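You operate a simulated robot arm through the tools that you are given. There is no shell and no other tool.

Carry out the task below with a simulated two-armed robot. There is one attempt and no reset: what you move stays moved.

## Task
On cabinet A start the dry run, hold it while it runs, then press reset and ref.
Fine: each button once; let the ref run end; work no other control on the cabinet or readout box.

Only the result counts: the job must be done as asked and must still hold three seconds after the hand-in. Knocking over, shifting, dropping, spilling or breaking anything else fails it.

## Robot
Two 7-joint arms with two-finger grippers on one trunk that stands fixed in place. Base frame: the origin is at the foot of the trunk, x ahead of it, y to its left, z up. Readings come in m, rad, newtons and seconds.
The left shoulder is at [0.07, 0.139, 1.38], the right one opposite. With the tool pointing down near the work surface each hand reaches from about 0.38 to 0.76 m from the base axis, measured 20 degrees to its own side. Payload 3.43 kg a hand.
The tool frame of a hand sits at the grasp point between the pads (the TCP): z along the fingers, y along the line on which they close. The tips reach 0.03 m beyond it. The gripper opens to 0.104 m. The gripper's body begins 0.057 m behind the TCP.
Orientation is told as [roll, pitch, yaw] about the base's x, y, z axes, in that order, counted from this pose: with the fingers straight down and closing along the base's y, the tool's x points along the base's -x, its y along +y and its z along -z.

## Interface
- The arms move only by the tool nudge_tool. It takes "left_increments", "right_increments" or both (then of equal length, played together; a hand with none holds still); each is a list of rows, each a list of 6 numbers: the shift along the base's x, y, z in units of 25 mm (1.0 is 25 mm), then the turn, a rotation vector about the base's x, y, z in units of 5 degrees (1.0 is 5 degrees). In form: [[tx, ty, tz, wx, wy, wz], ...]. A call has 1 to 20 rows; each row shifts and turns the commanded pose from where the row before left it. "left_gripper" and "right_gripper" are, for a hand that has rows, the finger opening in mm, from 0 to 104, set as the call begins (left out, the last holds). A call with a number of a shift or a turn outside -1 to 1 is refused whole. Each row takes 0.2 s and may step no farther than 0.05 m and 0.15 rad from the row before; otherwise, or with a gripper value out of range, the whole call is refused. A pose out of reach is approached as far as the arm can. The call stops where the force on the tool passes 40 N (or 10 N more than at its start, if that is more) or the arm is blocked; 0.2 s more then pass. Each finger travels about 0.045 m/s and halts on what it meets, pressing with about 21 N; the grip force reading is that of the motor and also rises with nothing between the fingers. The clock runs only during rows and for 0.2 s after the last one: add rows that do not move to give the fingers time. The reply holds the time, the measured pose of the TCP, the force on the tool along the base axes, the opening and the grip force, in the units named above and with some noise, with the torque about the TCP (base axes, N m) and any sound that the robot's microphone picked up, and new pictures: "pictures" is both (left out), scene, wrist or none (wrist: the cameras of the hands that moved).
- Cameras (640 x 400 px; columns grow to the right, rows downward): "scene" is now at [0.134, -0.0466, 1.6208]; the picture's right is [-0.48, -0.88, 0.00], its down [-0.34, 0.19, -0.92] and it looks along [0.81, -0.44, -0.38] (base axes); focal length 345 px, centre (320, 200). "left" rides on the left gripper at [0.067, -0.017, -0.09] in its tool frame; the picture's right is [0.25, 0.97, 0.00], its down [-0.73, 0.19, -0.66] and it looks along [-0.64, 0.17, 0.75] (tool axes); focal length 218 px, centre (320, 200). "right" rides on the right gripper at [0.067, 0.018, -0.09] in its tool frame; the picture's right is [-0.25, 0.97, 0.00], its down [-0.73, -0.19, -0.66] and it looks along [-0.64, -0.17, 0.75] (tool axes); focal length 218 px, centre (320, 200). There is no depth. A picture from a camera that has moved, and an enlarged one, comes with that camera's place and axes in the base frame and with its lens. The place of the scene camera against the robot may be out by one fixed shift of up to 0.012 m in any direction.
- lift_body(by): slides the trunk up (or, below 0, down) by that many m; the arms and the scene camera ride with it, the base frame stays. It gives what a move gives, with no picture.
- pan_tilt(pan, tilt): turns the head with the scene camera to pan (to the left, within 1.501 rad either way) and tilt (down, from -0.506 to 1.204), counted from straight ahead of the robot. It gives what a move gives, and a new picture of the scene camera.
- enlarge(camera, box): a new picture of the part [left, top, right, bottom] of that camera's present view, enlarged. It takes no simulated time.
- finish_job(): hands the job in; it is judged then, once.

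Places have to be worked out from the pictures, the camera data and where the tool is seen. Open the grippers and draw the arms clear of the work before you hand the job in, unless the task says otherwise.

The tools are called after ">>>" by a JSON object that holds its "name" and its "arguments". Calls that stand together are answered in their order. nudge_tool: Moves the arms, as the interface text tells. Its arguments: {"type":"object","properties":{"left_increments":{"type":"array","items":{"type":"array","items":{"type":"number"}}},"left_gripper":{"type":"number"},"right_increments":{"type":"array","items":{"type":"array","items":{"type":"number"}}},"right_gripper":{"type":"number"},"pictures":{"type":"string","enum":["both","scene","wrist","none"]}},"required":[]} The other tools are called the same way: lift_body (by) slides the trunk up or down; pan_tilt (pan, tilt) turns the head that bears the scene camera; enlarge (camera, box) takes an enlarged picture of a part of a camera's view; finish_job () hands the job in.

At the start:

```text
t: 0.0
left_ee_pos: [0.4384, -0.0752, 1.391]
left_ee_rot: [-0.001, 0.001, 0.001]
left_ft_force: [0.5, 0.5, -0.5]
left_wrist_torque: [-0.02, -0.02, -0.02]
left_gripper_width: 0.1043
left_finger_force: 0.1
right_ee_pos: [0.2674, -0.3547, 1.4415]
right_ee_rot: [0.002, -0.001, 0.001]
right_ft_force: [-0.5, -0.1, 0.0]
right_wrist_torque: [0.0, 0.02, 0.0]
right_gripper_width: 0.1039
right_finger_force: 0.1
trunk travel left (down, up): [-0.875, 0.065]
head pan, tilt: [-0.503, 0.394]
```

scene: 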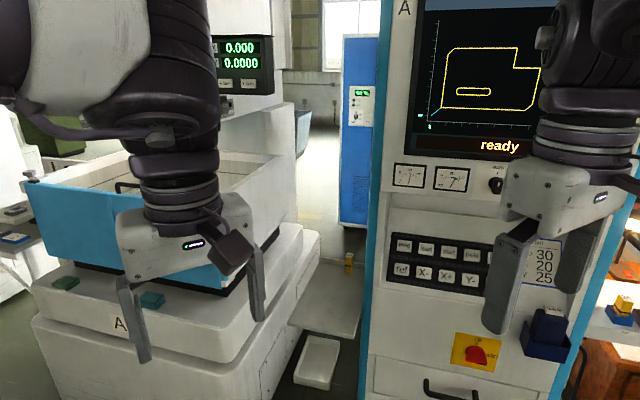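
right: 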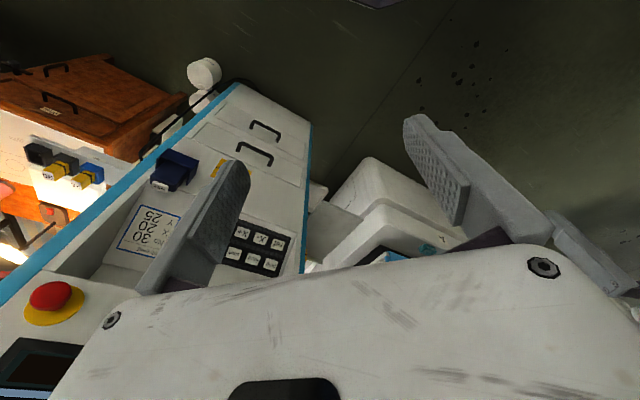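
left: 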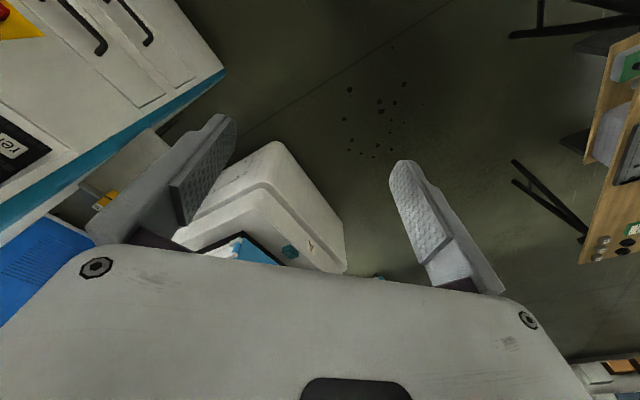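

The scene shows cabinet A's front with a key pad and screen "ready"; the right hand hides part of it. I enlarge the panel areas to read labels.

>>> {"name": "enlarge", "arguments": {"camera": "scene", "box": [370, 180, 610, 330]}}

>>> {"name": "enlarge", "arguments": {"camera": "scene", "box": [370, 0, 610, 200]}}

>>> {"name": "enlarge", "arguments": {"camera": "right", "box": [0, 120, 320, 320]}}

>>> {"name": "enlarge", "arguments": {"camera": "scene", "box": [0, 20, 320, 340]}}

```text
2.67 times, centred on (490, 255) of scene
camera zoom: at [0.134, -0.0466, 1.6208], right [-0.48, -0.88, 0.0], down [-0.34, 0.19, -0.92], along [0.81, -0.44, -0.38], focal length 920 px, centre (-133, 53)
```

zoom: 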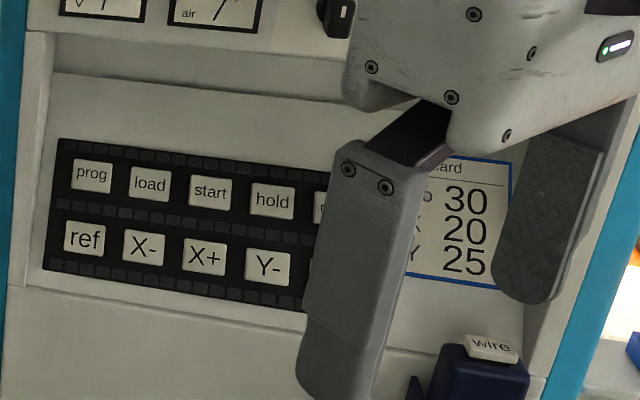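

```text
2.00 times, centred on (490, 100) of scene
camera zoom: at [0.134, -0.0466, 1.6208], right [-0.48, -0.88, 0.0], down [-0.34, 0.19, -0.92], along [0.81, -0.44, -0.38], focal length 690 px, centre (-20, 400)
```

zoom: 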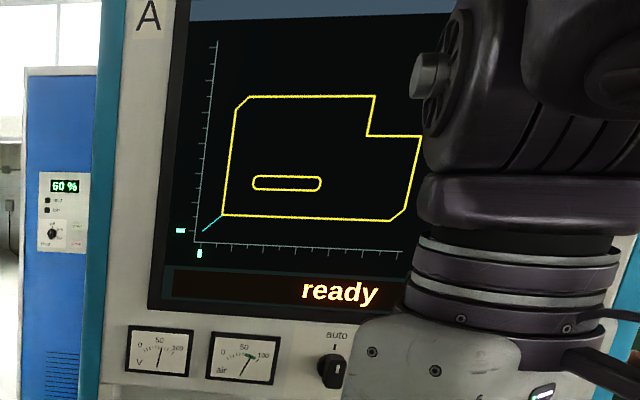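

```text
2.00 times, centred on (160, 220) of right
camera zoom: at [0.2005, -0.3373, 1.5309], right [0.25, 0.97, 0.0], down [0.73, -0.19, 0.66], along [0.64, -0.16, -0.75], focal length 436 px, centre (640, 160)
```

zoom: 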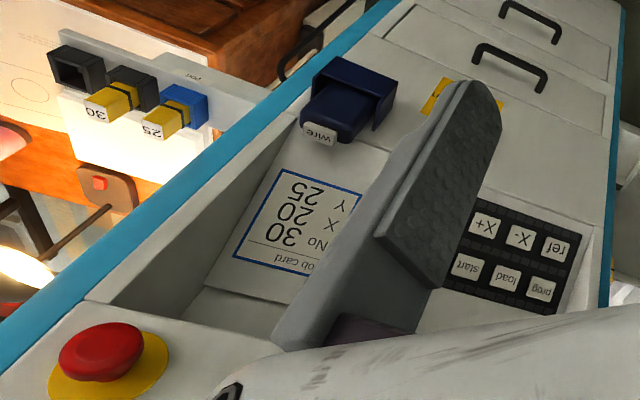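

```text
1.25 times, centred on (160, 180) of scene
camera zoom: at [0.134, -0.0466, 1.6208], right [-0.48, -0.88, 0.0], down [-0.34, 0.19, -0.92], along [0.81, -0.44, -0.38], focal length 431 px, centre (520, 225)
```

zoom: 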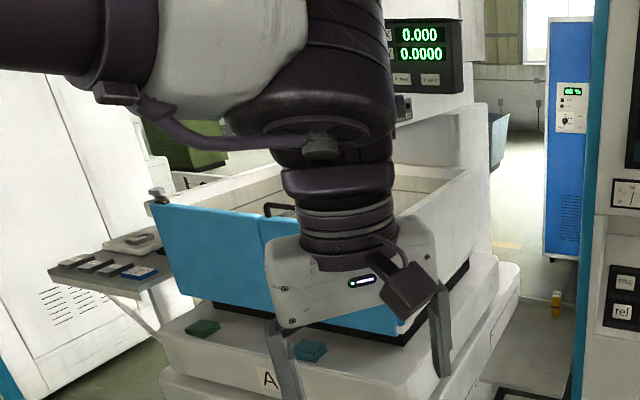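

I judge "ref" to be near [0.70, -0.595, 1.11], with the button rows running along about (-0.48, -0.88, 0). I pan the head right to see the whole cabinet front before moving.

>>> {"name": "pan_tilt", "arguments": {"pan": -0.85, "tilt": 0.45}}

```text
t: 0.8
left_ee_pos: [0.4379, -0.0744, 1.3918]
left_ee_rot: [0.001, 0.0, 0.001]
left_ft_force: [-0.8, 0.3, -0.5]
left_wrist_torque: [0.01, -0.02, -0.03]
left_gripper_width: 0.1039
left_finger_force: 0.1
right_ee_pos: [0.2677, -0.3554, 1.4428]
right_ee_rot: [0.002, 0.0, -0.001]
right_ft_force: [1.1, -0.5, 0.9]
right_wrist_torque: [0.01, -0.01, 0.0]
right_gripper_width: 0.1041
right_finger_force: 0.2
trunk travel left (down, up): [-0.875, 0.065]
head pan, tilt: [-0.85, 0.45]
camera scene: at [0.1135, -0.0711, 1.6157], right [-0.75, -0.66, 0.0], down [-0.29, 0.33, -0.9], along [0.59, -0.68, -0.44], focal length 345 px, centre (320, 200)
```

scene: 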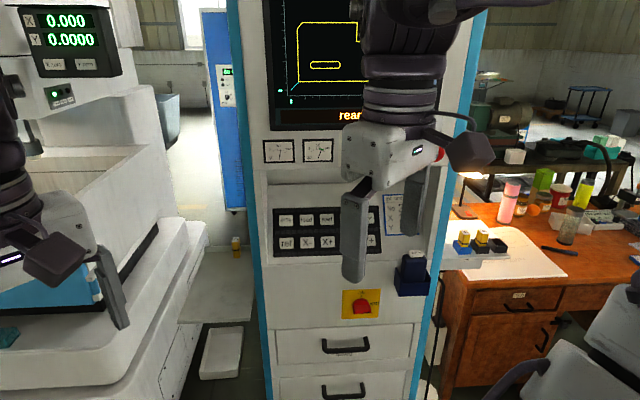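

The cabinet's keypad is partly hidden by the right hand. I close its fingers, and lower and pitch it towards a staging pose about 0.25 m in front of the keypad, in two stages.

>>> {"name": "nudge_tool", "arguments": {"right_increments": [[0.1, -0.4, -0.75, 0, -1, 0], [0.1, -0.4, -0.75, 0, -1, 0], [0.1, -0.4, -0.75, 0, -1, 0], [0.1, -0.4, -0.75, 0, -1, 0], [0.1, -0.4, -0.75, 0, -1, 0], [0.1, -0.4, -0.75, 0, -1, 0], [0.1, -0.4, -0.75, 0, -1, 0], [0.1, -0.4, -0.75, 0, -1, 0], [0.1, -0.4, -0.75, 0, -1, 0], [0.1, -0.4, -0.75, 0, -1, 0]], "right_gripper": 0, "pictures": "both"}}

```text
t: 3.0
left_ee_pos: [0.4375, -0.0733, 1.3918]
left_ee_rot: [-0.001, 0.001, 0.0]
left_ft_force: [-0.3, 0.1, 0.4]
left_wrist_torque: [-0.02, -0.01, 0.03]
left_gripper_width: 0.1039
left_finger_force: 0.1
right_ee_pos: [0.2977, -0.4599, 1.2614]
right_ee_rot: [-0.01, -0.816, 0.031]
right_ft_force: [1.1, -0.6, 0.3]
right_wrist_torque: [0.01, 0.01, -0.02]
right_gripper_width: 0.0
right_finger_force: 21.3
right hand out of reach, approached as far as the arm can: row 6, 7, 8
trunk travel left (down, up): [-0.875, 0.065]
head pan, tilt: [-0.85, 0.45]
camera scene: at [0.1125, -0.0711, 1.6158], right [-0.75, -0.66, 0.0], down [-0.29, 0.33, -0.9], along [0.59, -0.68, -0.44], focal length 345 px, centre (320, 200)
camera right: at [0.1862, -0.4444, 1.2736], right [0.15, 0.97, 0.18], down [0.02, -0.18, 0.98], along [0.99, -0.14, -0.05], focal length 218 px, centre (320, 200)
```

scene: 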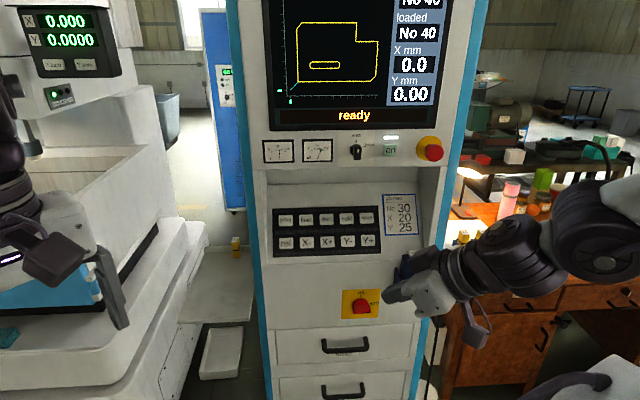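
right: 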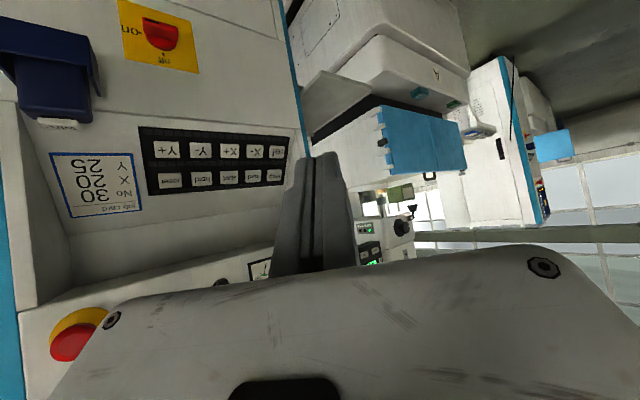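

The keypad is visible now. I enlarge it, the knob and the screen to read the labels.

>>> {"name": "enlarge", "arguments": {"camera": "scene", "box": [250, 120, 450, 245]}}

>>> {"name": "enlarge", "arguments": {"camera": "scene", "box": [330, 0, 450, 165]}}

>>> {"name": "enlarge", "arguments": {"camera": "right", "box": [0, 0, 320, 200]}}

>>> {"name": "enlarge", "arguments": {"camera": "scene", "box": [300, 270, 420, 400]}}

>>> {"name": "enlarge", "arguments": {"camera": "scene", "box": [0, 0, 250, 160]}}

```text
3.20 times, centred on (350, 182) of scene
camera zoom: at [0.1125, -0.0711, 1.6158], right [-0.75, -0.66, 0.0], down [-0.29, 0.33, -0.9], along [0.59, -0.68, -0.44], focal length 1104 px, centre (224, 256)
```

zoom: 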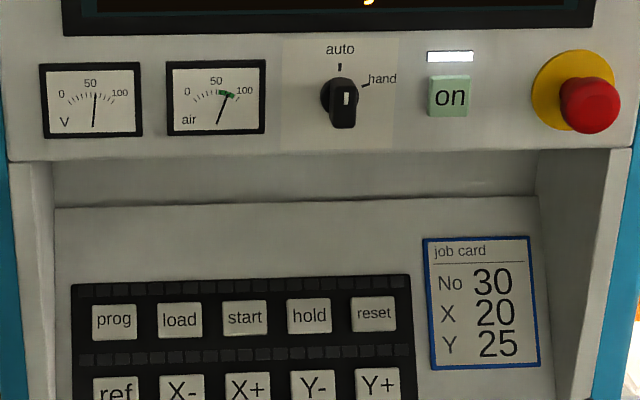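

```text
2.42 times, centred on (390, 82) of scene
camera zoom: at [0.1125, -0.0711, 1.6158], right [-0.75, -0.66, 0.0], down [-0.29, 0.33, -0.9], along [0.59, -0.68, -0.44], focal length 836 px, centre (150, 485)
```

zoom: 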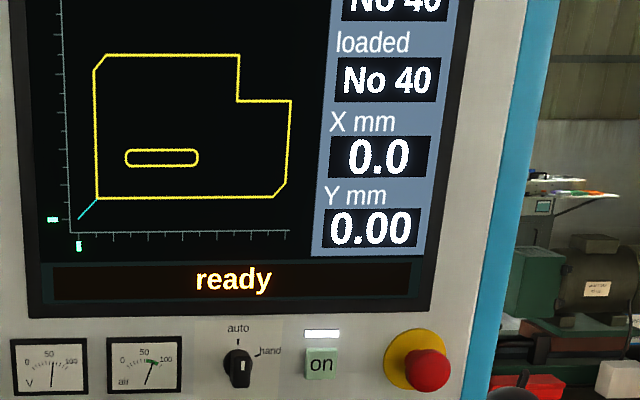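

```text
2.00 times, centred on (160, 100) of right
camera zoom: at [0.1862, -0.4444, 1.2736], right [0.15, 0.97, 0.18], down [0.02, -0.18, 0.98], along [0.99, -0.14, -0.05], focal length 436 px, centre (640, 400)
```

zoom: 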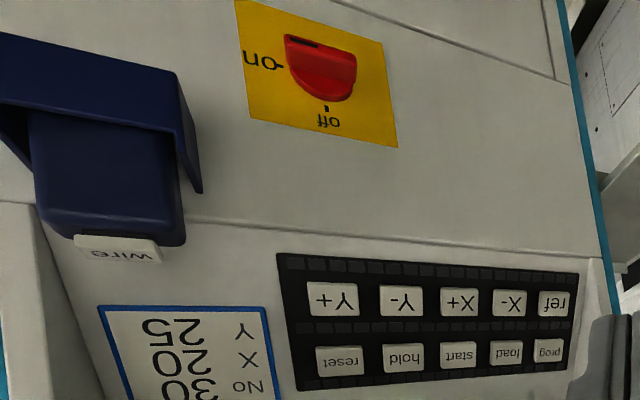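

```text
3.08 times, centred on (360, 335) of scene
camera zoom: at [0.1125, -0.0711, 1.6158], right [-0.75, -0.66, 0.0], down [-0.29, 0.33, -0.9], along [0.59, -0.68, -0.44], focal length 1061 px, centre (197, -215)
```

zoom: 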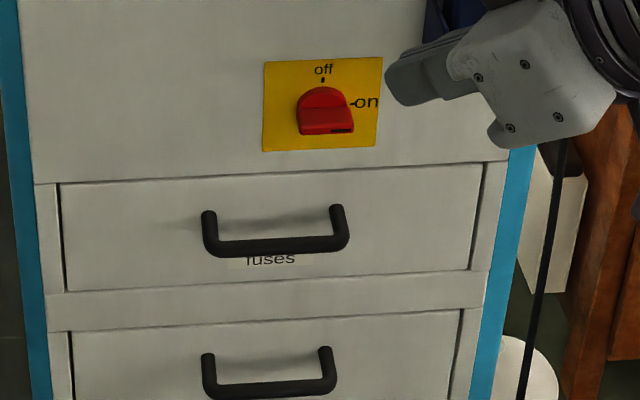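

```text
2.50 times, centred on (125, 80) of scene
camera zoom: at [0.1125, -0.0711, 1.6158], right [-0.75, -0.66, 0.0], down [-0.29, 0.33, -0.9], along [0.59, -0.68, -0.44], focal length 862 px, centre (808, 500)
```

zoom: 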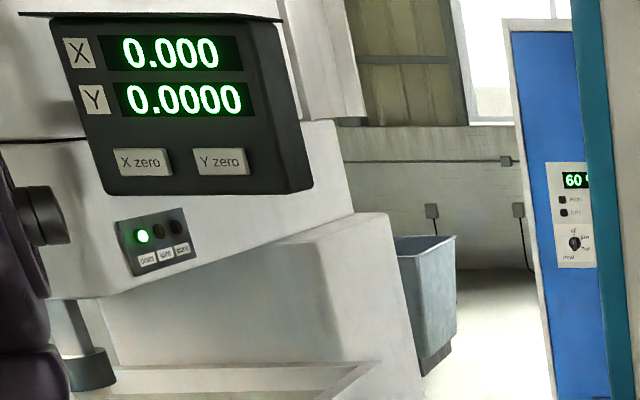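

Triangulating between the scene and wrist cameras gives start ≈ [0.634, -0.699, 1.162], reset ≈ [0.557, -0.778, 1.161] and ref ≈ [0.687, -0.596, 1.115]. Hold lies midway between start and reset. The keypad is yawed 45° and leans back, so its inward normal is about (0.566, -0.563, -0.601). I turn the right hand to pitch -0.925, yaw -0.785 and move it to a standoff, well clear of the lip.

>>> {"name": "nudge_tool", "arguments": {"right_increments": [[0, 0, 0, 0, -0.6, 0], [0.5, -0.3, 0, 0, 0, -1], [0.5, -0.3, 0, 0, 0, -1], [0.5, -0.3, 0, 0, 0, -1], [0.5, -0.3, 0, 0, 0, -1], [0.5, -0.3, 0, 0, 0, -1], [0.5, -0.3, 0, 0, 0, -1], [0.5, -0.3, 0, 0, 0, -1], [0.5, -0.3, 0, 0, 0, -1], [0.5, -0.3, 0, 0, 0, -1], [0, 0, 0, 0, 0, 0]], "pictures": "both"}}

```text
t: 5.4
left_ee_pos: [0.4365, -0.0754, 1.3912]
left_ee_rot: [0.002, -0.001, 0.002]
left_ft_force: [-0.4, -0.6, -0.1]
left_wrist_torque: [0.04, 0.0, 0.01]
left_gripper_width: 0.104
left_finger_force: 0.0
right_ee_pos: [0.3986, -0.5551, 1.2597]
right_ee_rot: [-0.004, -0.871, -0.75]
right_ft_force: [-1.2, -1.0, 0.5]
right_wrist_torque: [-0.01, 0.0, 0.0]
right_gripper_width: 0.0001
right_finger_force: 21.2
right hand out of reach, approached as far as the arm can: row 2, 10
trunk travel left (down, up): [-0.875, 0.065]
head pan, tilt: [-0.85, 0.45]
camera scene: at [0.112, -0.0723, 1.6157], right [-0.75, -0.66, 0.0], down [-0.29, 0.33, -0.9], along [0.59, -0.68, -0.44], focal length 345 px, centre (320, 200)
camera right: at [0.329, -0.4661, 1.2663], right [0.78, 0.6, 0.19], down [-0.15, -0.12, 0.98], along [0.61, -0.79, 0.0], focal length 218 px, centre (320, 200)
```

scene: 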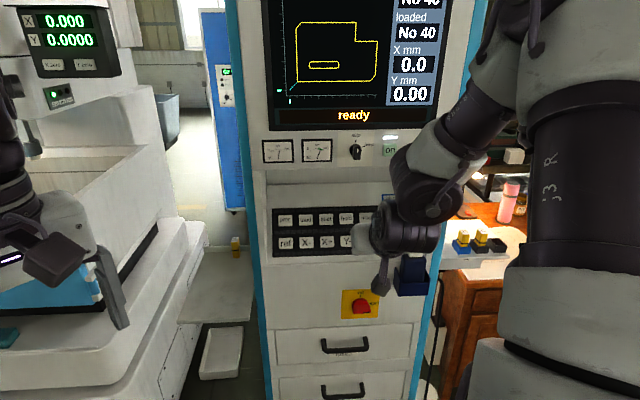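
right: 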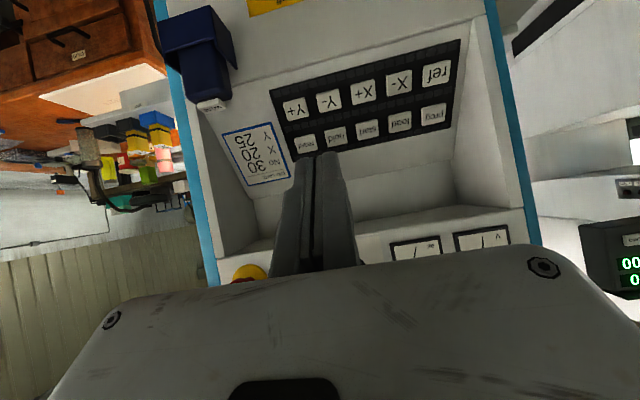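

The hand is nearly in orientation, with small deviations from the reach limits close to the body. I move outward towards the standoff in front of "start" and watch the reading.

>>> {"name": "nudge_tool", "arguments": {"right_increments": [[0.7, -0.3, -0.1, 0, 0, 0], [0.7, -0.3, -0.1, 0, 0, 0], [0.7, -0.3, -0.1, 0, 0, 0], [0.7, -0.3, -0.1, 0, 0, 0], [0.7, -0.3, -0.1, 0, 0, 0], [0.7, -0.3, -0.1, 0, 0, 0], [0.7, -0.3, -0.1, 0, 0, 0], [0, 0, 0, 0, 0, 0]], "pictures": "both"}}

```text
t: 7.2
left_ee_pos: [0.439, -0.0743, 1.3915]
left_ee_rot: [0.001, 0.002, 0.001]
left_ft_force: [0.0, -0.3, 0.7]
left_wrist_torque: [0.01, 0.01, 0.01]
left_gripper_width: 0.1039
left_finger_force: 0.0
right_ee_pos: [0.5167, -0.6122, 1.2432]
right_ee_rot: [-0.011, -0.87, -0.754]
right_ft_force: [-0.1, -0.5, -0.1]
right_wrist_torque: [-0.04, 0.03, -0.03]
right_gripper_width: 0.0002
right_finger_force: 21.6
right hand out of reach, approached as far as the arm can: row 1
trunk travel left (down, up): [-0.875, 0.065]
head pan, tilt: [-0.85, 0.45]
camera scene: at [0.1135, -0.071, 1.6157], right [-0.75, -0.66, 0.0], down [-0.29, 0.33, -0.9], along [0.59, -0.68, -0.44], focal length 345 px, centre (320, 200)
camera right: at [0.4484, -0.5221, 1.2502], right [0.79, 0.59, 0.19], down [-0.15, -0.11, 0.98], along [0.6, -0.8, 0.0], focal length 218 px, centre (320, 200)
```

scene: 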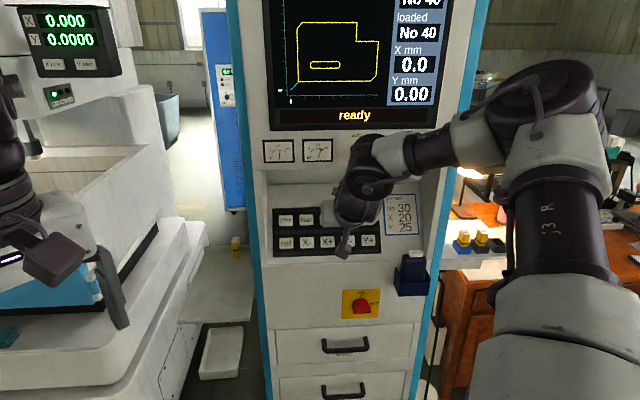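
right: 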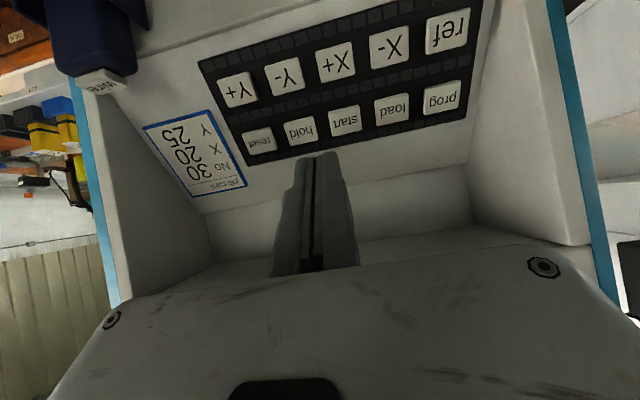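

The button "start" appears in the wrist view at (345, 120), within about 5 mm of my estimate. I correct the orientation and move to about 0.07 m (tip) off start along the normal.

>>> {"name": "nudge_tool", "arguments": {"right_increments": [[0.84, -0.37, -0.29, -0.22, -0.22, -0.18], [0.84, -0.37, -0.29, -0.22, -0.22, -0.18], [0.84, -0.37, -0.29, 0, 0, 0], [0, 0, 0, 0, 0, 0]], "pictures": "both"}}

>>> {"name": "enlarge", "arguments": {"camera": "right", "box": [160, 0, 480, 200]}}

```text
t: 8.2
left_ee_pos: [0.4376, -0.0731, 1.3907]
left_ee_rot: [0.0, 0.001, 0.001]
left_ft_force: [0.1, 0.2, 0.2]
left_wrist_torque: [0.0, -0.03, 0.04]
left_gripper_width: 0.104
left_finger_force: 0.0
right_ee_pos: [0.5777, -0.6414, 1.2216]
right_ee_rot: [-0.009, -0.922, -0.785]
right_ft_force: [0.8, 0.1, 0.0]
right_wrist_torque: [-0.03, -0.01, 0.02]
right_gripper_width: 0.0
right_finger_force: 21.3
trunk travel left (down, up): [-0.875, 0.065]
head pan, tilt: [-0.85, 0.45]
camera scene: at [0.1129, -0.071, 1.6157], right [-0.75, -0.66, 0.0], down [-0.29, 0.33, -0.9], along [0.59, -0.68, -0.44], focal length 345 px, centre (320, 200)
camera right: at [0.5123, -0.5489, 1.2222], right [0.8, 0.57, 0.2], down [-0.19, -0.07, 0.98], along [0.57, -0.82, 0.05], focal length 218 px, centre (320, 200)
```

scene: 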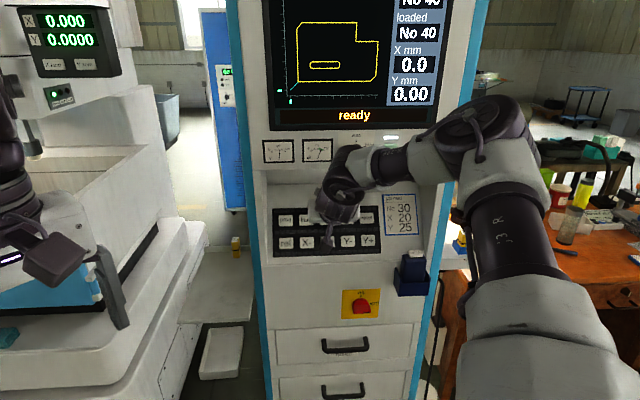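
right: 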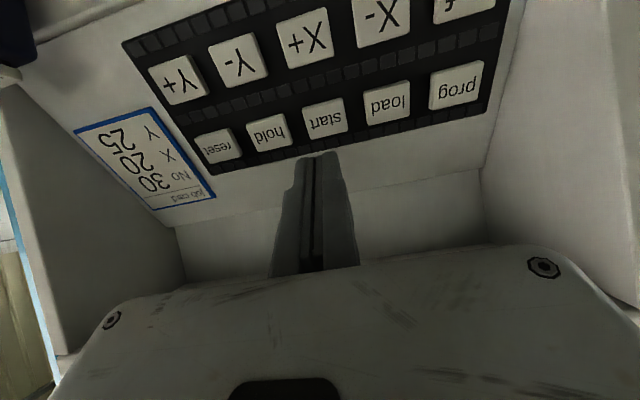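

```text
2.00 times, centred on (320, 100) of right
camera zoom: at [0.5123, -0.5489, 1.2222], right [0.8, 0.57, 0.2], down [-0.19, -0.07, 0.98], along [0.57, -0.82, 0.05], focal length 436 px, centre (320, 400)
```

zoom: 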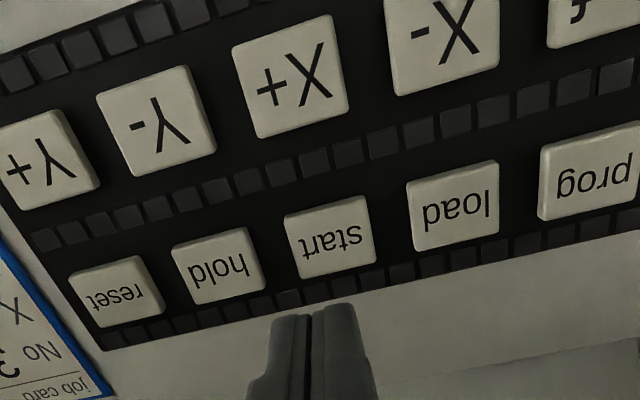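

Start is slightly to the +y side of the tip and about 0.06–0.07 m ahead. I shift about 4 mm laterally and advance 35 mm along the normal, then check again.

>>> {"name": "nudge_tool", "arguments": {"right_increments": [[0.456, -0.334, -0.42, 0, 0, 0], [0.456, -0.334, -0.42, 0, 0, 0], [0, 0, 0, 0, 0, 0]], "pictures": "wrist"}}

>>> {"name": "enlarge", "arguments": {"camera": "right", "box": [220, 60, 420, 185]}}

>>> {"name": "enlarge", "arguments": {"camera": "scene", "box": [260, 140, 420, 260]}}

```text
t: 9.0
left_ee_pos: [0.4374, -0.0741, 1.391]
left_ee_rot: [-0.001, 0.0, 0.002]
left_ft_force: [-0.4, -0.4, 0.7]
left_wrist_torque: [0.02, -0.04, 0.01]
left_gripper_width: 0.1044
left_finger_force: 0.0
right_ee_pos: [0.6004, -0.6574, 1.2018]
right_ee_rot: [-0.011, -0.922, -0.785]
right_ft_force: [0.2, -0.5, -0.6]
right_wrist_torque: [0.0, 0.05, 0.0]
right_gripper_width: 0.0
right_finger_force: 20.9
trunk travel left (down, up): [-0.875, 0.065]
head pan, tilt: [-0.85, 0.45]
camera right: at [0.5348, -0.5645, 1.2011], right [0.8, 0.57, 0.19], down [-0.19, -0.07, 0.98], along [0.57, -0.82, 0.05], focal length 218 px, centre (320, 200)
```

right: 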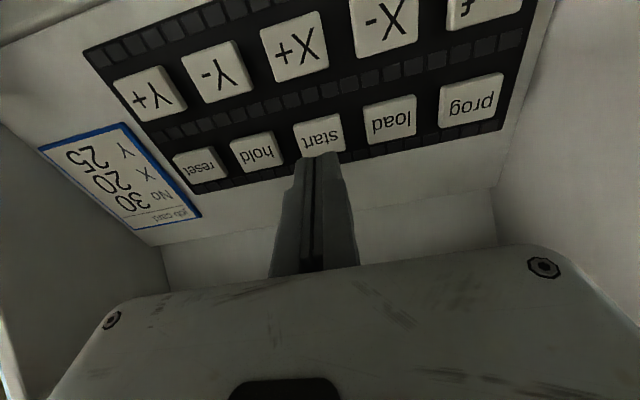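

```text
3.20 times, centred on (320, 122) of right
camera zoom: at [0.5348, -0.5645, 1.2011], right [0.8, 0.57, 0.19], down [-0.19, -0.07, 0.98], along [0.57, -0.82, 0.05], focal length 698 px, centre (320, 448)
```

zoom: 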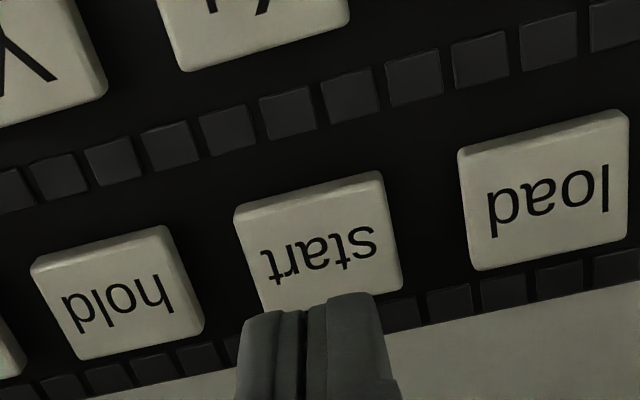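

```text
3.33 times, centred on (340, 200) of scene
camera zoom: at [0.1127, -0.0708, 1.6158], right [-0.75, -0.66, 0.0], down [-0.29, 0.33, -0.9], along [0.59, -0.68, -0.43], focal length 1150 px, centre (253, 200)
```

zoom: 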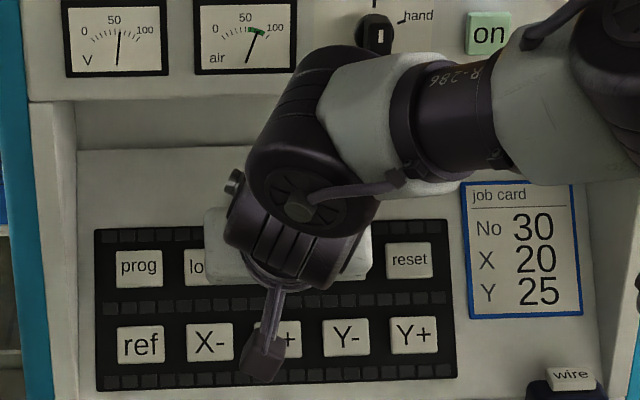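

Start is centred laterally, and the tip is about 30–36 mm from the cap and perhaps 2–3 mm low on it. I advance 20 mm with a 2 mm up-slope correction and look again.

>>> {"name": "nudge_tool", "arguments": {"right_increments": [[0.487, -0.484, -0.417, 0, 0, 0], [0, 0, 0, 0, 0, 0]], "pictures": "wrist"}}

>>> {"name": "enlarge", "arguments": {"camera": "right", "box": [220, 80, 420, 205]}}

```text
t: 9.6
left_ee_pos: [0.4382, -0.0747, 1.3909]
left_ee_rot: [0.0, 0.0, 0.002]
left_ft_force: [-0.2, -0.6, -1.1]
left_wrist_torque: [0.02, 0.0, -0.02]
left_gripper_width: 0.1043
left_finger_force: 0.0
right_ee_pos: [0.6144, -0.6686, 1.1905]
right_ee_rot: [-0.012, -0.924, -0.785]
right_ft_force: [-0.5, -0.7, -0.4]
right_wrist_torque: [0.04, -0.02, 0.01]
right_gripper_width: 0.0001
right_finger_force: 21.1
trunk travel left (down, up): [-0.875, 0.065]
head pan, tilt: [-0.85, 0.45]
camera right: at [0.5479, -0.5772, 1.19], right [0.8, 0.57, 0.19], down [-0.19, -0.07, 0.98], along [0.57, -0.82, 0.05], focal length 218 px, centre (320, 200)
```

right: 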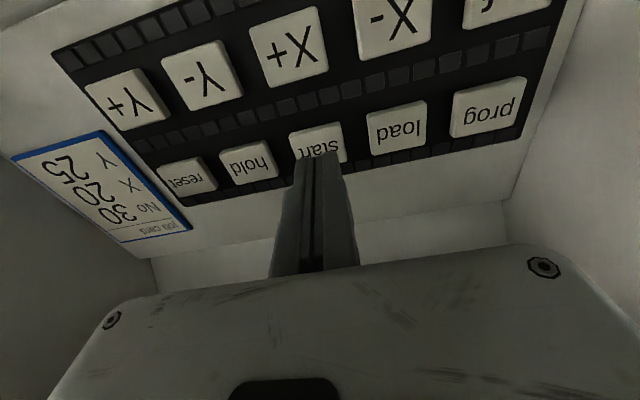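

```text
3.20 times, centred on (320, 142) of right
camera zoom: at [0.5479, -0.5772, 1.19], right [0.8, 0.57, 0.19], down [-0.19, -0.07, 0.98], along [0.57, -0.82, 0.05], focal length 698 px, centre (320, 384)
```

zoom: 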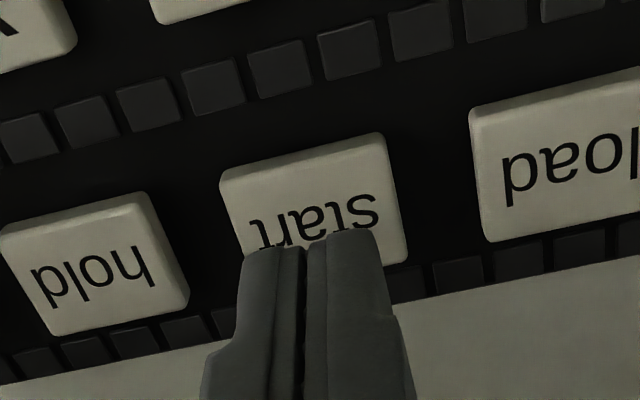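

The tip is centred over "start" and roughly 13–20 mm away. I creep forward along the normal in small steps, watching force and sound.

>>> {"name": "nudge_tool", "arguments": {"right_increments": [[0.181, -0.18, -0.192, 0, 0, 0], [0.068, -0.068, -0.072, 0, 0, 0], [0, 0, 0, 0, 0, 0]], "pictures": "both"}}

>>> {"name": "enlarge", "arguments": {"camera": "right", "box": [220, 80, 420, 205]}}

```text
t: 10.4
left_ee_pos: [0.4382, -0.0731, 1.3918]
left_ee_rot: [0.0, 0.0, 0.001]
left_ft_force: [0.4, -0.6, 0.0]
left_wrist_torque: [0.0, -0.02, -0.01]
left_gripper_width: 0.1039
left_finger_force: 0.0
right_ee_pos: [0.6199, -0.6752, 1.1849]
right_ee_rot: [-0.012, -0.923, -0.784]
right_ft_force: [-0.8, -0.5, 0.5]
right_wrist_torque: [0.0, -0.03, 0.01]
right_gripper_width: 0.0001
right_finger_force: 21.2
trunk travel left (down, up): [-0.875, 0.065]
head pan, tilt: [-0.85, 0.45]
camera scene: at [0.1125, -0.0707, 1.6158], right [-0.75, -0.66, 0.0], down [-0.29, 0.33, -0.9], along [0.59, -0.68, -0.43], focal length 345 px, centre (320, 200)
camera right: at [0.5533, -0.5822, 1.1849], right [0.8, 0.57, 0.19], down [-0.19, -0.07, 0.98], along [0.57, -0.82, 0.05], focal length 218 px, centre (320, 200)
```

scene: 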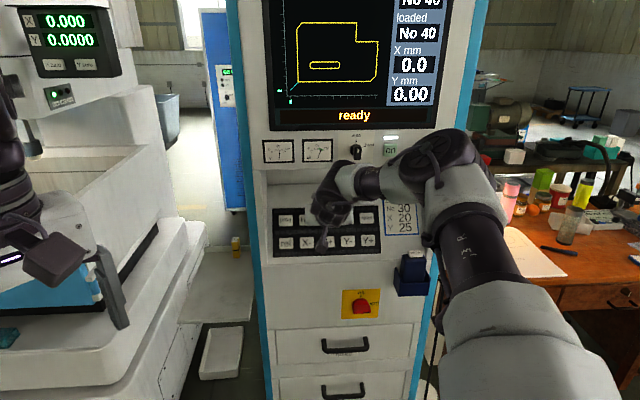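
right: 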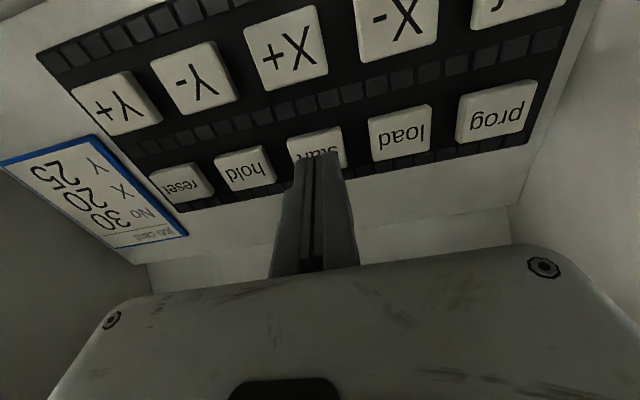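

```text
3.20 times, centred on (320, 142) of right
camera zoom: at [0.5533, -0.5822, 1.1849], right [0.8, 0.57, 0.19], down [-0.19, -0.07, 0.98], along [0.57, -0.82, 0.05], focal length 698 px, centre (320, 384)
```

zoom: 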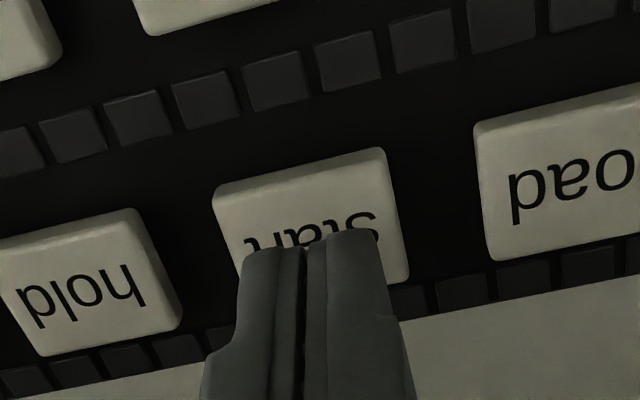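

No contact yet; about 6 mm or a bit more remains, and the tip is well centred. I continue in small steps.

>>> {"name": "nudge_tool", "arguments": {"right_increments": [[0.09, -0.09, -0.096, 0, 0, 0], [0.045, -0.045, -0.048, 0, 0, 0], [0, 0, 0, 0, 0, 0]], "pictures": "scene"}}

>>> {"name": "enlarge", "arguments": {"camera": "right", "box": [220, 80, 420, 205]}}

```text
t: 11.2
left_ee_pos: [0.438, -0.0751, 1.391]
left_ee_rot: [0.0, 0.002, 0.001]
left_ft_force: [0.1, -1.0, 0.6]
left_wrist_torque: [0.01, -0.02, 0.0]
left_gripper_width: 0.1042
left_finger_force: 0.1
right_ee_pos: [0.6253, -0.6779, 1.1809]
right_ee_rot: [-0.012, -0.924, -0.786]
right_ft_force: [0.5, -0.1, -0.1]
right_wrist_torque: [-0.01, -0.02, 0.0]
right_gripper_width: 0.0002
right_finger_force: 20.9
trunk travel left (down, up): [-0.875, 0.065]
head pan, tilt: [-0.85, 0.45]
camera scene: at [0.1132, -0.071, 1.6157], right [-0.75, -0.66, 0.0], down [-0.29, 0.33, -0.9], along [0.59, -0.68, -0.44], focal length 345 px, centre (320, 200)
```

scene: 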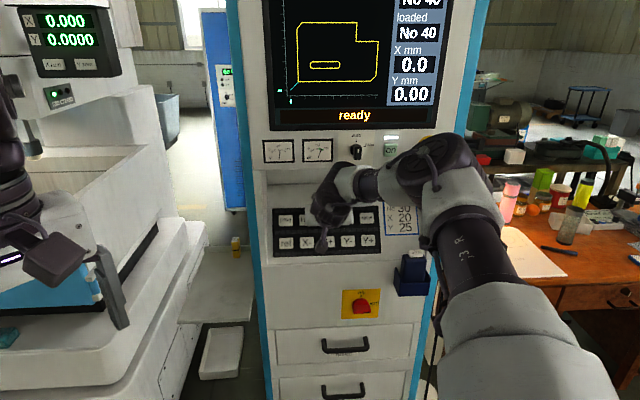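

```text
3.20 times, centred on (320, 142) of right
camera zoom: at [0.5573, -0.5856, 1.1807], right [0.8, 0.57, 0.19], down [-0.19, -0.07, 0.98], along [0.57, -0.82, 0.05], focal length 698 px, centre (320, 384)
```

zoom: 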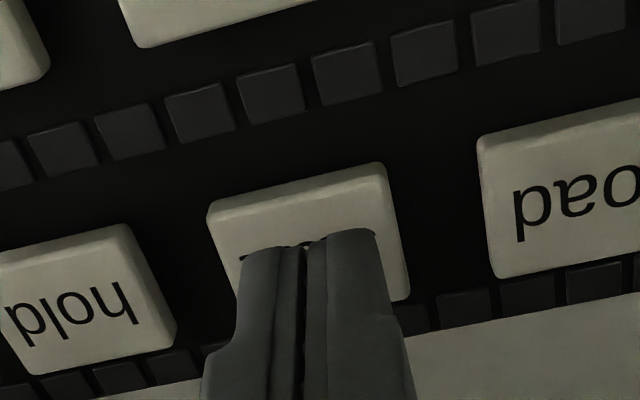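

No contact yet, and the cap centre now sits slightly up-slope of the tip. I shift about 3 mm up-slope while advancing 4 mm, then creep 2 mm more.

>>> {"name": "nudge_tool", "arguments": {"right_increments": [[0.144, -0.144, 0.0, 0, 0, 0], [0.045, -0.045, -0.048, 0, 0, 0], [0, 0, 0, 0, 0, 0]], "pictures": "scene"}}

>>> {"name": "enlarge", "arguments": {"camera": "right", "box": [220, 80, 420, 205]}}

```text
t: 12.0
left_ee_pos: [0.4382, -0.0755, 1.3899]
left_ee_rot: [-0.001, 0.001, 0.002]
left_ft_force: [0.1, -0.7, 0.3]
left_wrist_torque: [0.01, -0.01, 0.04]
left_gripper_width: 0.1039
left_finger_force: 0.1
right_ee_pos: [0.6288, -0.6829, 1.1795]
right_ee_rot: [-0.012, -0.923, -0.785]
right_ft_force: [-0.4, 0.4, 0.3]
right_wrist_torque: [-0.03, 0.03, 0.0]
right_gripper_width: 0.0
right_finger_force: 20.9
trunk travel left (down, up): [-0.875, 0.065]
head pan, tilt: [-0.85, 0.45]
camera scene: at [0.1134, -0.0712, 1.6157], right [-0.75, -0.66, 0.0], down [-0.29, 0.33, -0.9], along [0.59, -0.68, -0.44], focal length 345 px, centre (320, 200)
```

scene: 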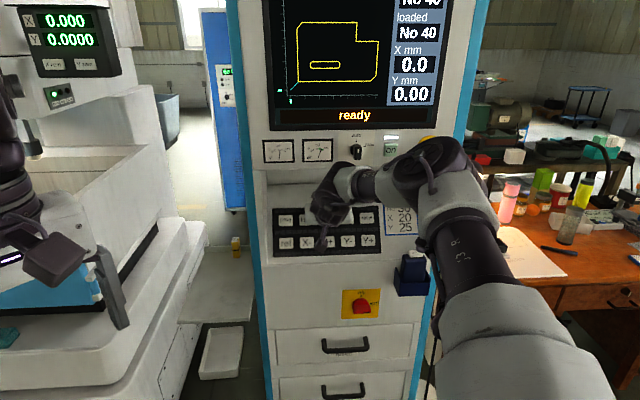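

```text
3.20 times, centred on (320, 142) of right
camera zoom: at [0.5625, -0.5906, 1.1796], right [0.8, 0.57, 0.19], down [-0.19, -0.07, 0.98], along [0.57, -0.82, 0.05], focal length 698 px, centre (320, 384)
```

zoom: 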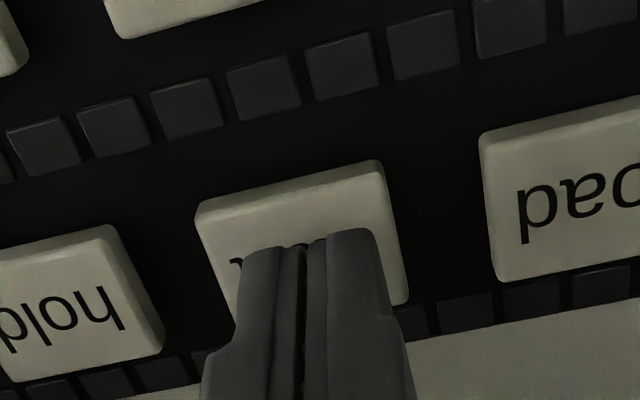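

Still no contact, and the second triangulation suggests about 5 mm more. I shift 2.5 mm along the row towards hold and 2 mm up-slope, and creep forward.

>>> {"name": "nudge_tool", "arguments": {"right_increments": [[0.032, -0.176, -0.008, 0, 0, 0], [0.045, -0.045, -0.048, 0, 0, 0], [0, 0, 0, 0, 0, 0]], "pictures": "scene"}}

>>> {"name": "enlarge", "arguments": {"camera": "right", "box": [220, 80, 420, 205]}}

```text
t: 12.8
left_ee_pos: [0.4384, -0.0745, 1.3903]
left_ee_rot: [0.001, 0.0, 0.001]
left_ft_force: [0.1, 0.4, -0.8]
left_wrist_torque: [0.01, -0.01, -0.02]
left_gripper_width: 0.104
left_finger_force: 0.0
right_ee_pos: [0.6302, -0.6883, 1.178]
right_ee_rot: [-0.012, -0.922, -0.786]
right_ft_force: [0.0, 0.3, -0.4]
right_wrist_torque: [0.02, -0.02, -0.03]
right_gripper_width: 0.0
right_finger_force: 21.1
trunk travel left (down, up): [-0.875, 0.065]
head pan, tilt: [-0.85, 0.45]
camera scene: at [0.1135, -0.0711, 1.6157], right [-0.75, -0.66, 0.0], down [-0.29, 0.33, -0.9], along [0.59, -0.68, -0.44], focal length 345 px, centre (320, 200)
```

scene: 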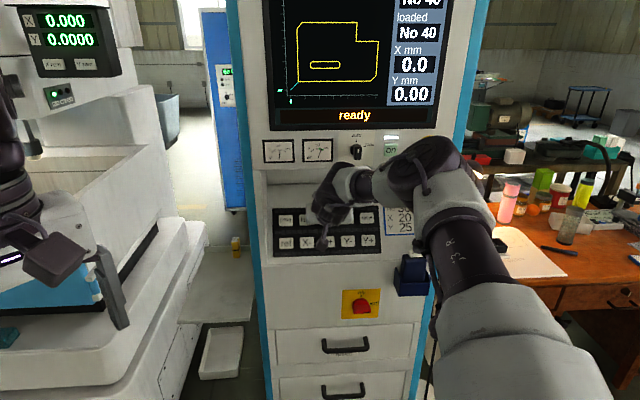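

```text
3.20 times, centred on (320, 142) of right
camera zoom: at [0.5646, -0.5961, 1.1783], right [0.8, 0.57, 0.19], down [-0.19, -0.07, 0.98], along [0.57, -0.82, 0.05], focal length 698 px, centre (320, 384)
```

zoom: 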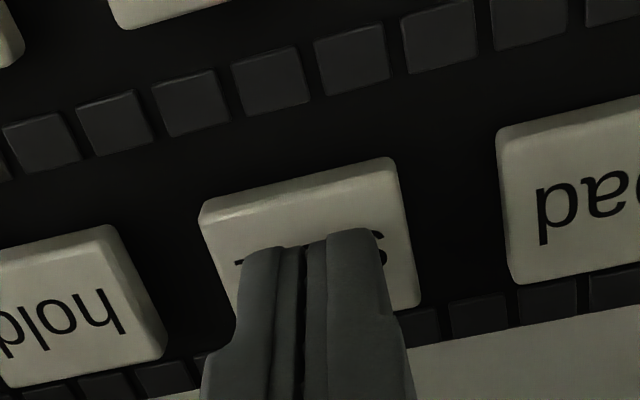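

Still free, and centred. I continue along the normal in 3 mm plus 2 mm steps.

>>> {"name": "nudge_tool", "arguments": {"right_increments": [[0.068, -0.068, -0.072, 0, 0, 0], [0.045, -0.045, -0.048, 0, 0, 0], [0, 0, 0, 0, 0, 0]], "pictures": "scene"}}

>>> {"name": "enlarge", "arguments": {"camera": "right", "box": [220, 80, 420, 205]}}

```text
t: 13.6
left_ee_pos: [0.4386, -0.0746, 1.3908]
left_ee_rot: [0.001, 0.003, 0.001]
left_ft_force: [0.4, 0.9, -0.3]
left_wrist_torque: [0.02, -0.02, -0.02]
left_gripper_width: 0.104
left_finger_force: 0.0
right_ee_pos: [0.6334, -0.6913, 1.175]
right_ee_rot: [-0.012, -0.924, -0.786]
right_ft_force: [-0.5, 0.7, -0.5]
right_wrist_torque: [0.01, 0.0, -0.02]
right_gripper_width: 0.0
right_finger_force: 21.0
trunk travel left (down, up): [-0.875, 0.065]
head pan, tilt: [-0.85, 0.45]
camera scene: at [0.1133, -0.0714, 1.6157], right [-0.75, -0.66, 0.0], down [-0.29, 0.33, -0.9], along [0.59, -0.68, -0.44], focal length 345 px, centre (320, 200)
```

scene: 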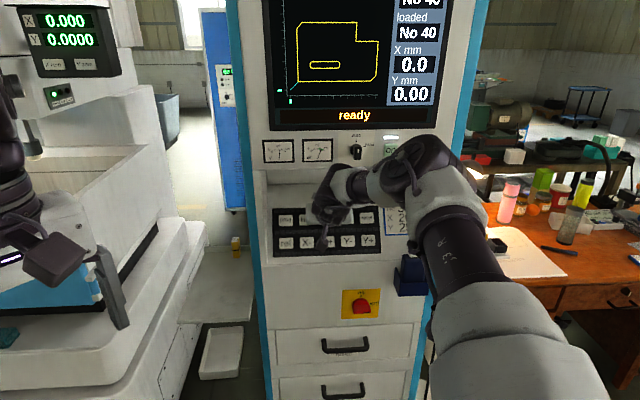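

```text
3.20 times, centred on (320, 142) of right
camera zoom: at [0.5671, -0.5992, 1.1752], right [0.8, 0.57, 0.19], down [-0.19, -0.07, 0.98], along [0.57, -0.82, 0.05], focal length 698 px, centre (320, 384)
```

zoom: 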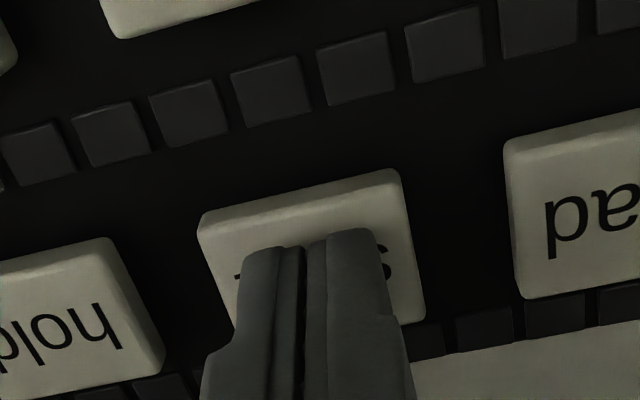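

Size growth of the cap between pictures suggests the tip is within a few mm of contact. I keep creeping.

>>> {"name": "nudge_tool", "arguments": {"right_increments": [[0.068, -0.068, -0.072, 0, 0, 0], [0.0, 0.0, 0.0, 0, 0, 0]], "pictures": "scene"}}

>>> {"name": "enlarge", "arguments": {"camera": "right", "box": [220, 80, 420, 205]}}

```text
t: 14.2
left_ee_pos: [0.4381, -0.075, 1.3909]
left_ee_rot: [0.0, 0.001, 0.001]
left_ft_force: [0.4, 0.2, 0.0]
left_wrist_torque: [0.02, 0.04, 0.0]
left_gripper_width: 0.1041
left_finger_force: 0.0
right_ee_pos: [0.635, -0.6921, 1.1735]
right_ee_rot: [-0.01, -0.924, -0.786]
right_ft_force: [0.1, 1.2, 0.8]
right_wrist_torque: [0.01, -0.01, 0.01]
right_gripper_width: 0.0
right_finger_force: 20.6
trunk travel left (down, up): [-0.875, 0.065]
head pan, tilt: [-0.85, 0.45]
heard: click
camera scene: at [0.1132, -0.0709, 1.6157], right [-0.75, -0.66, 0.0], down [-0.29, 0.33, -0.9], along [0.59, -0.68, -0.44], focal length 345 px, centre (320, 200)
```

scene: 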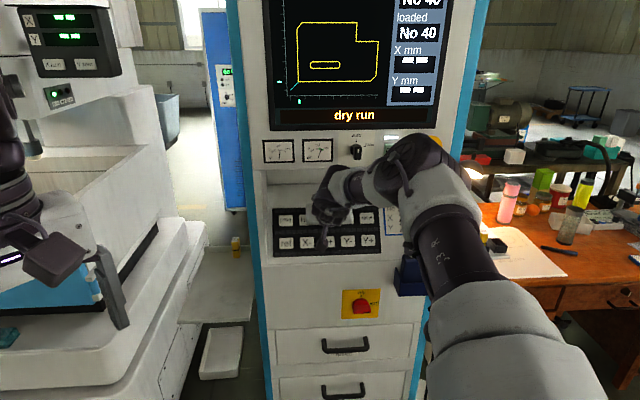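

```text
3.20 times, centred on (320, 142) of right
camera zoom: at [0.569, -0.6005, 1.1731], right [0.8, 0.57, 0.19], down [-0.19, -0.07, 0.98], along [0.57, -0.82, 0.05], focal length 698 px, centre (320, 384)
```

zoom: 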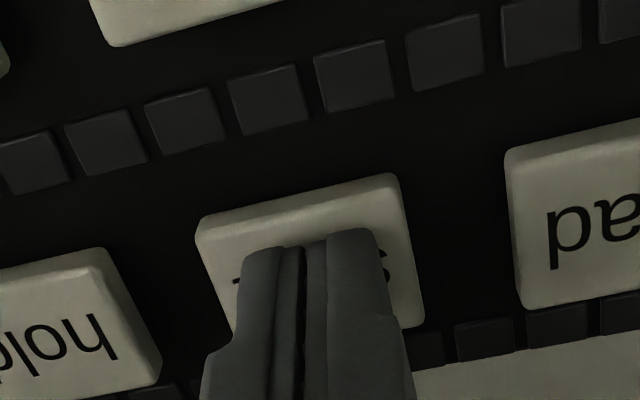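

A click was heard and the screen shows "dry run". I back off 20 mm, slide one column (≈0.055 m) to "hold" and approach to about 8 mm.

>>> {"name": "nudge_tool", "arguments": {"right_increments": [[-0.453, 0.45, 0.48, 0, 0, 0], [-0.77, -0.776, 0, 0, 0, 0], [-0.77, -0.776, 0, 0, 0, 0], [0.2, -0.2, -0.216, 0, 0, 0], [0, 0, 0, 0, 0, 0]], "pictures": "scene"}}

>>> {"name": "enlarge", "arguments": {"camera": "right", "box": [220, 80, 420, 205]}}

>>> {"name": "enlarge", "arguments": {"camera": "scene", "box": [250, 0, 450, 125]}}

```text
t: 15.4
left_ee_pos: [0.4379, -0.0742, 1.39]
left_ee_rot: [-0.002, 0.001, 0.002]
left_ft_force: [0.7, 0.9, -0.6]
left_wrist_torque: [0.03, -0.03, 0.01]
left_gripper_width: 0.1039
left_finger_force: 0.1
right_ee_pos: [0.5899, -0.7235, 1.1802]
right_ee_rot: [-0.012, -0.925, -0.783]
right_ft_force: [0.3, -0.1, -0.2]
right_wrist_torque: [-0.01, 0.03, 0.04]
right_gripper_width: 0.0
right_finger_force: 20.7
trunk travel left (down, up): [-0.875, 0.065]
head pan, tilt: [-0.85, 0.45]
camera scene: at [0.1141, -0.0704, 1.6157], right [-0.75, -0.66, 0.0], down [-0.29, 0.33, -0.9], along [0.59, -0.68, -0.44], focal length 345 px, centre (320, 200)
```

scene: 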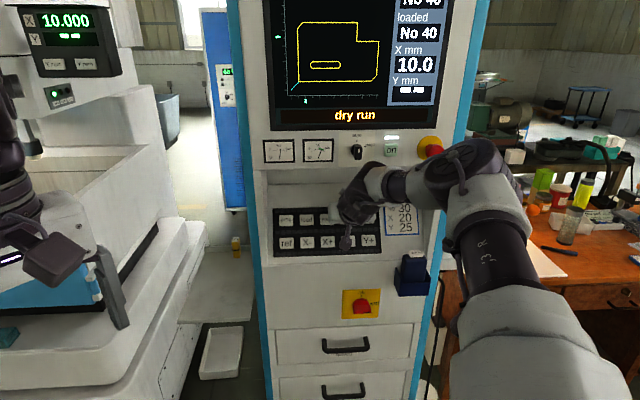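

```text
3.20 times, centred on (320, 142) of right
camera zoom: at [0.524, -0.6317, 1.1807], right [0.8, 0.57, 0.19], down [-0.19, -0.07, 0.98], along [0.57, -0.82, 0.05], focal length 698 px, centre (320, 384)
```

zoom: 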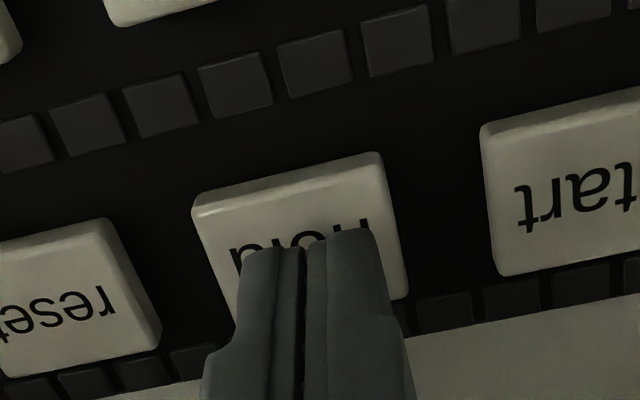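

```text
3.20 times, centred on (350, 62) of scene
camera zoom: at [0.1141, -0.0704, 1.6157], right [-0.75, -0.66, 0.0], down [-0.29, 0.33, -0.9], along [0.59, -0.68, -0.44], focal length 1104 px, centre (224, 640)
```

zoom: 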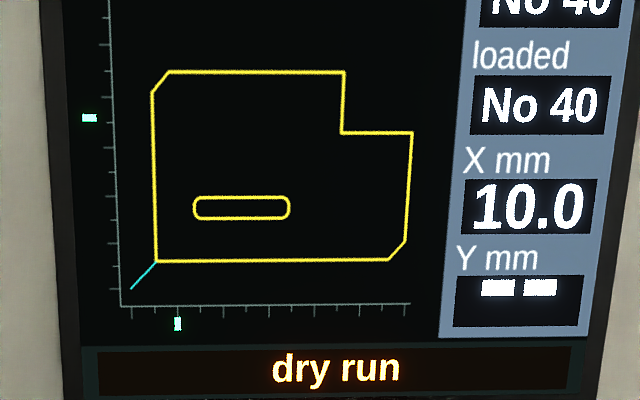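

X has run to 10.0 and the dry run is still active; "hold" is centred about 10–12 mm ahead. I press it now.

>>> {"name": "nudge_tool", "arguments": {"right_increments": [[0.17, -0.19, -0.192, 0, 0, 0], [0.068, -0.068, -0.072, 0, 0, 0], [0.034, -0.034, -0.036, 0, 0, 0]], "pictures": "scene"}}

>>> {"name": "enlarge", "arguments": {"camera": "right", "box": [220, 80, 420, 205]}}

```text
t: 16.2
left_ee_pos: [0.4378, -0.0735, 1.3902]
left_ee_rot: [0.001, 0.0, 0.003]
left_ft_force: [0.0, -0.1, 0.0]
left_wrist_torque: [-0.01, -0.03, 0.03]
left_gripper_width: 0.1039
left_finger_force: 0.1
right_ee_pos: [0.5963, -0.7313, 1.1733]
right_ee_rot: [-0.012, -0.924, -0.785]
right_ft_force: [0.2, 1.0, -0.3]
right_wrist_torque: [-0.01, -0.01, 0.03]
right_gripper_width: 0.0
right_finger_force: 20.8
trunk travel left (down, up): [-0.875, 0.065]
head pan, tilt: [-0.85, 0.45]
heard: click
camera scene: at [0.1125, -0.0708, 1.6158], right [-0.75, -0.66, 0.0], down [-0.29, 0.33, -0.9], along [0.59, -0.68, -0.43], focal length 345 px, centre (320, 200)
```

scene: 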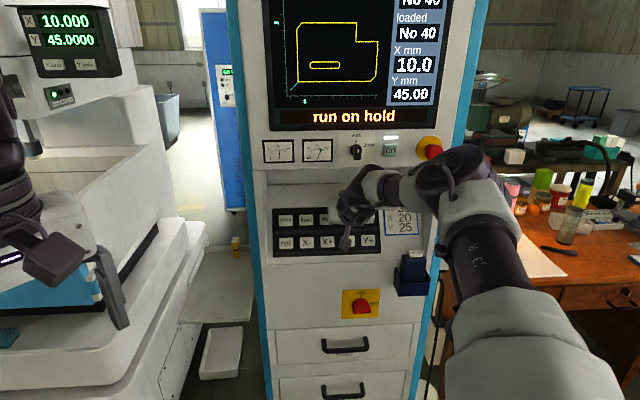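

```text
3.20 times, centred on (320, 142) of right
camera zoom: at [0.5303, -0.6395, 1.1732], right [0.8, 0.57, 0.2], down [-0.19, -0.07, 0.98], along [0.57, -0.82, 0.05], focal length 698 px, centre (320, 384)
```

zoom: 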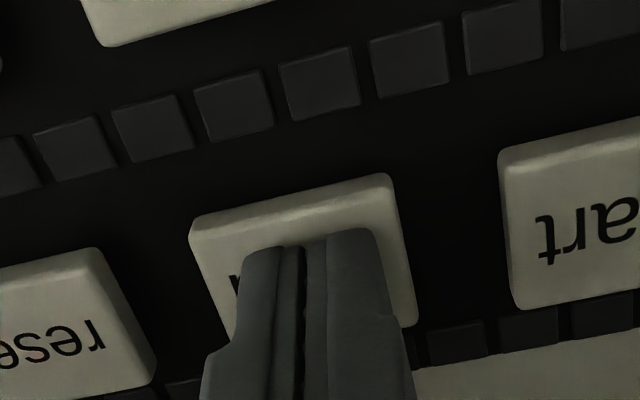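

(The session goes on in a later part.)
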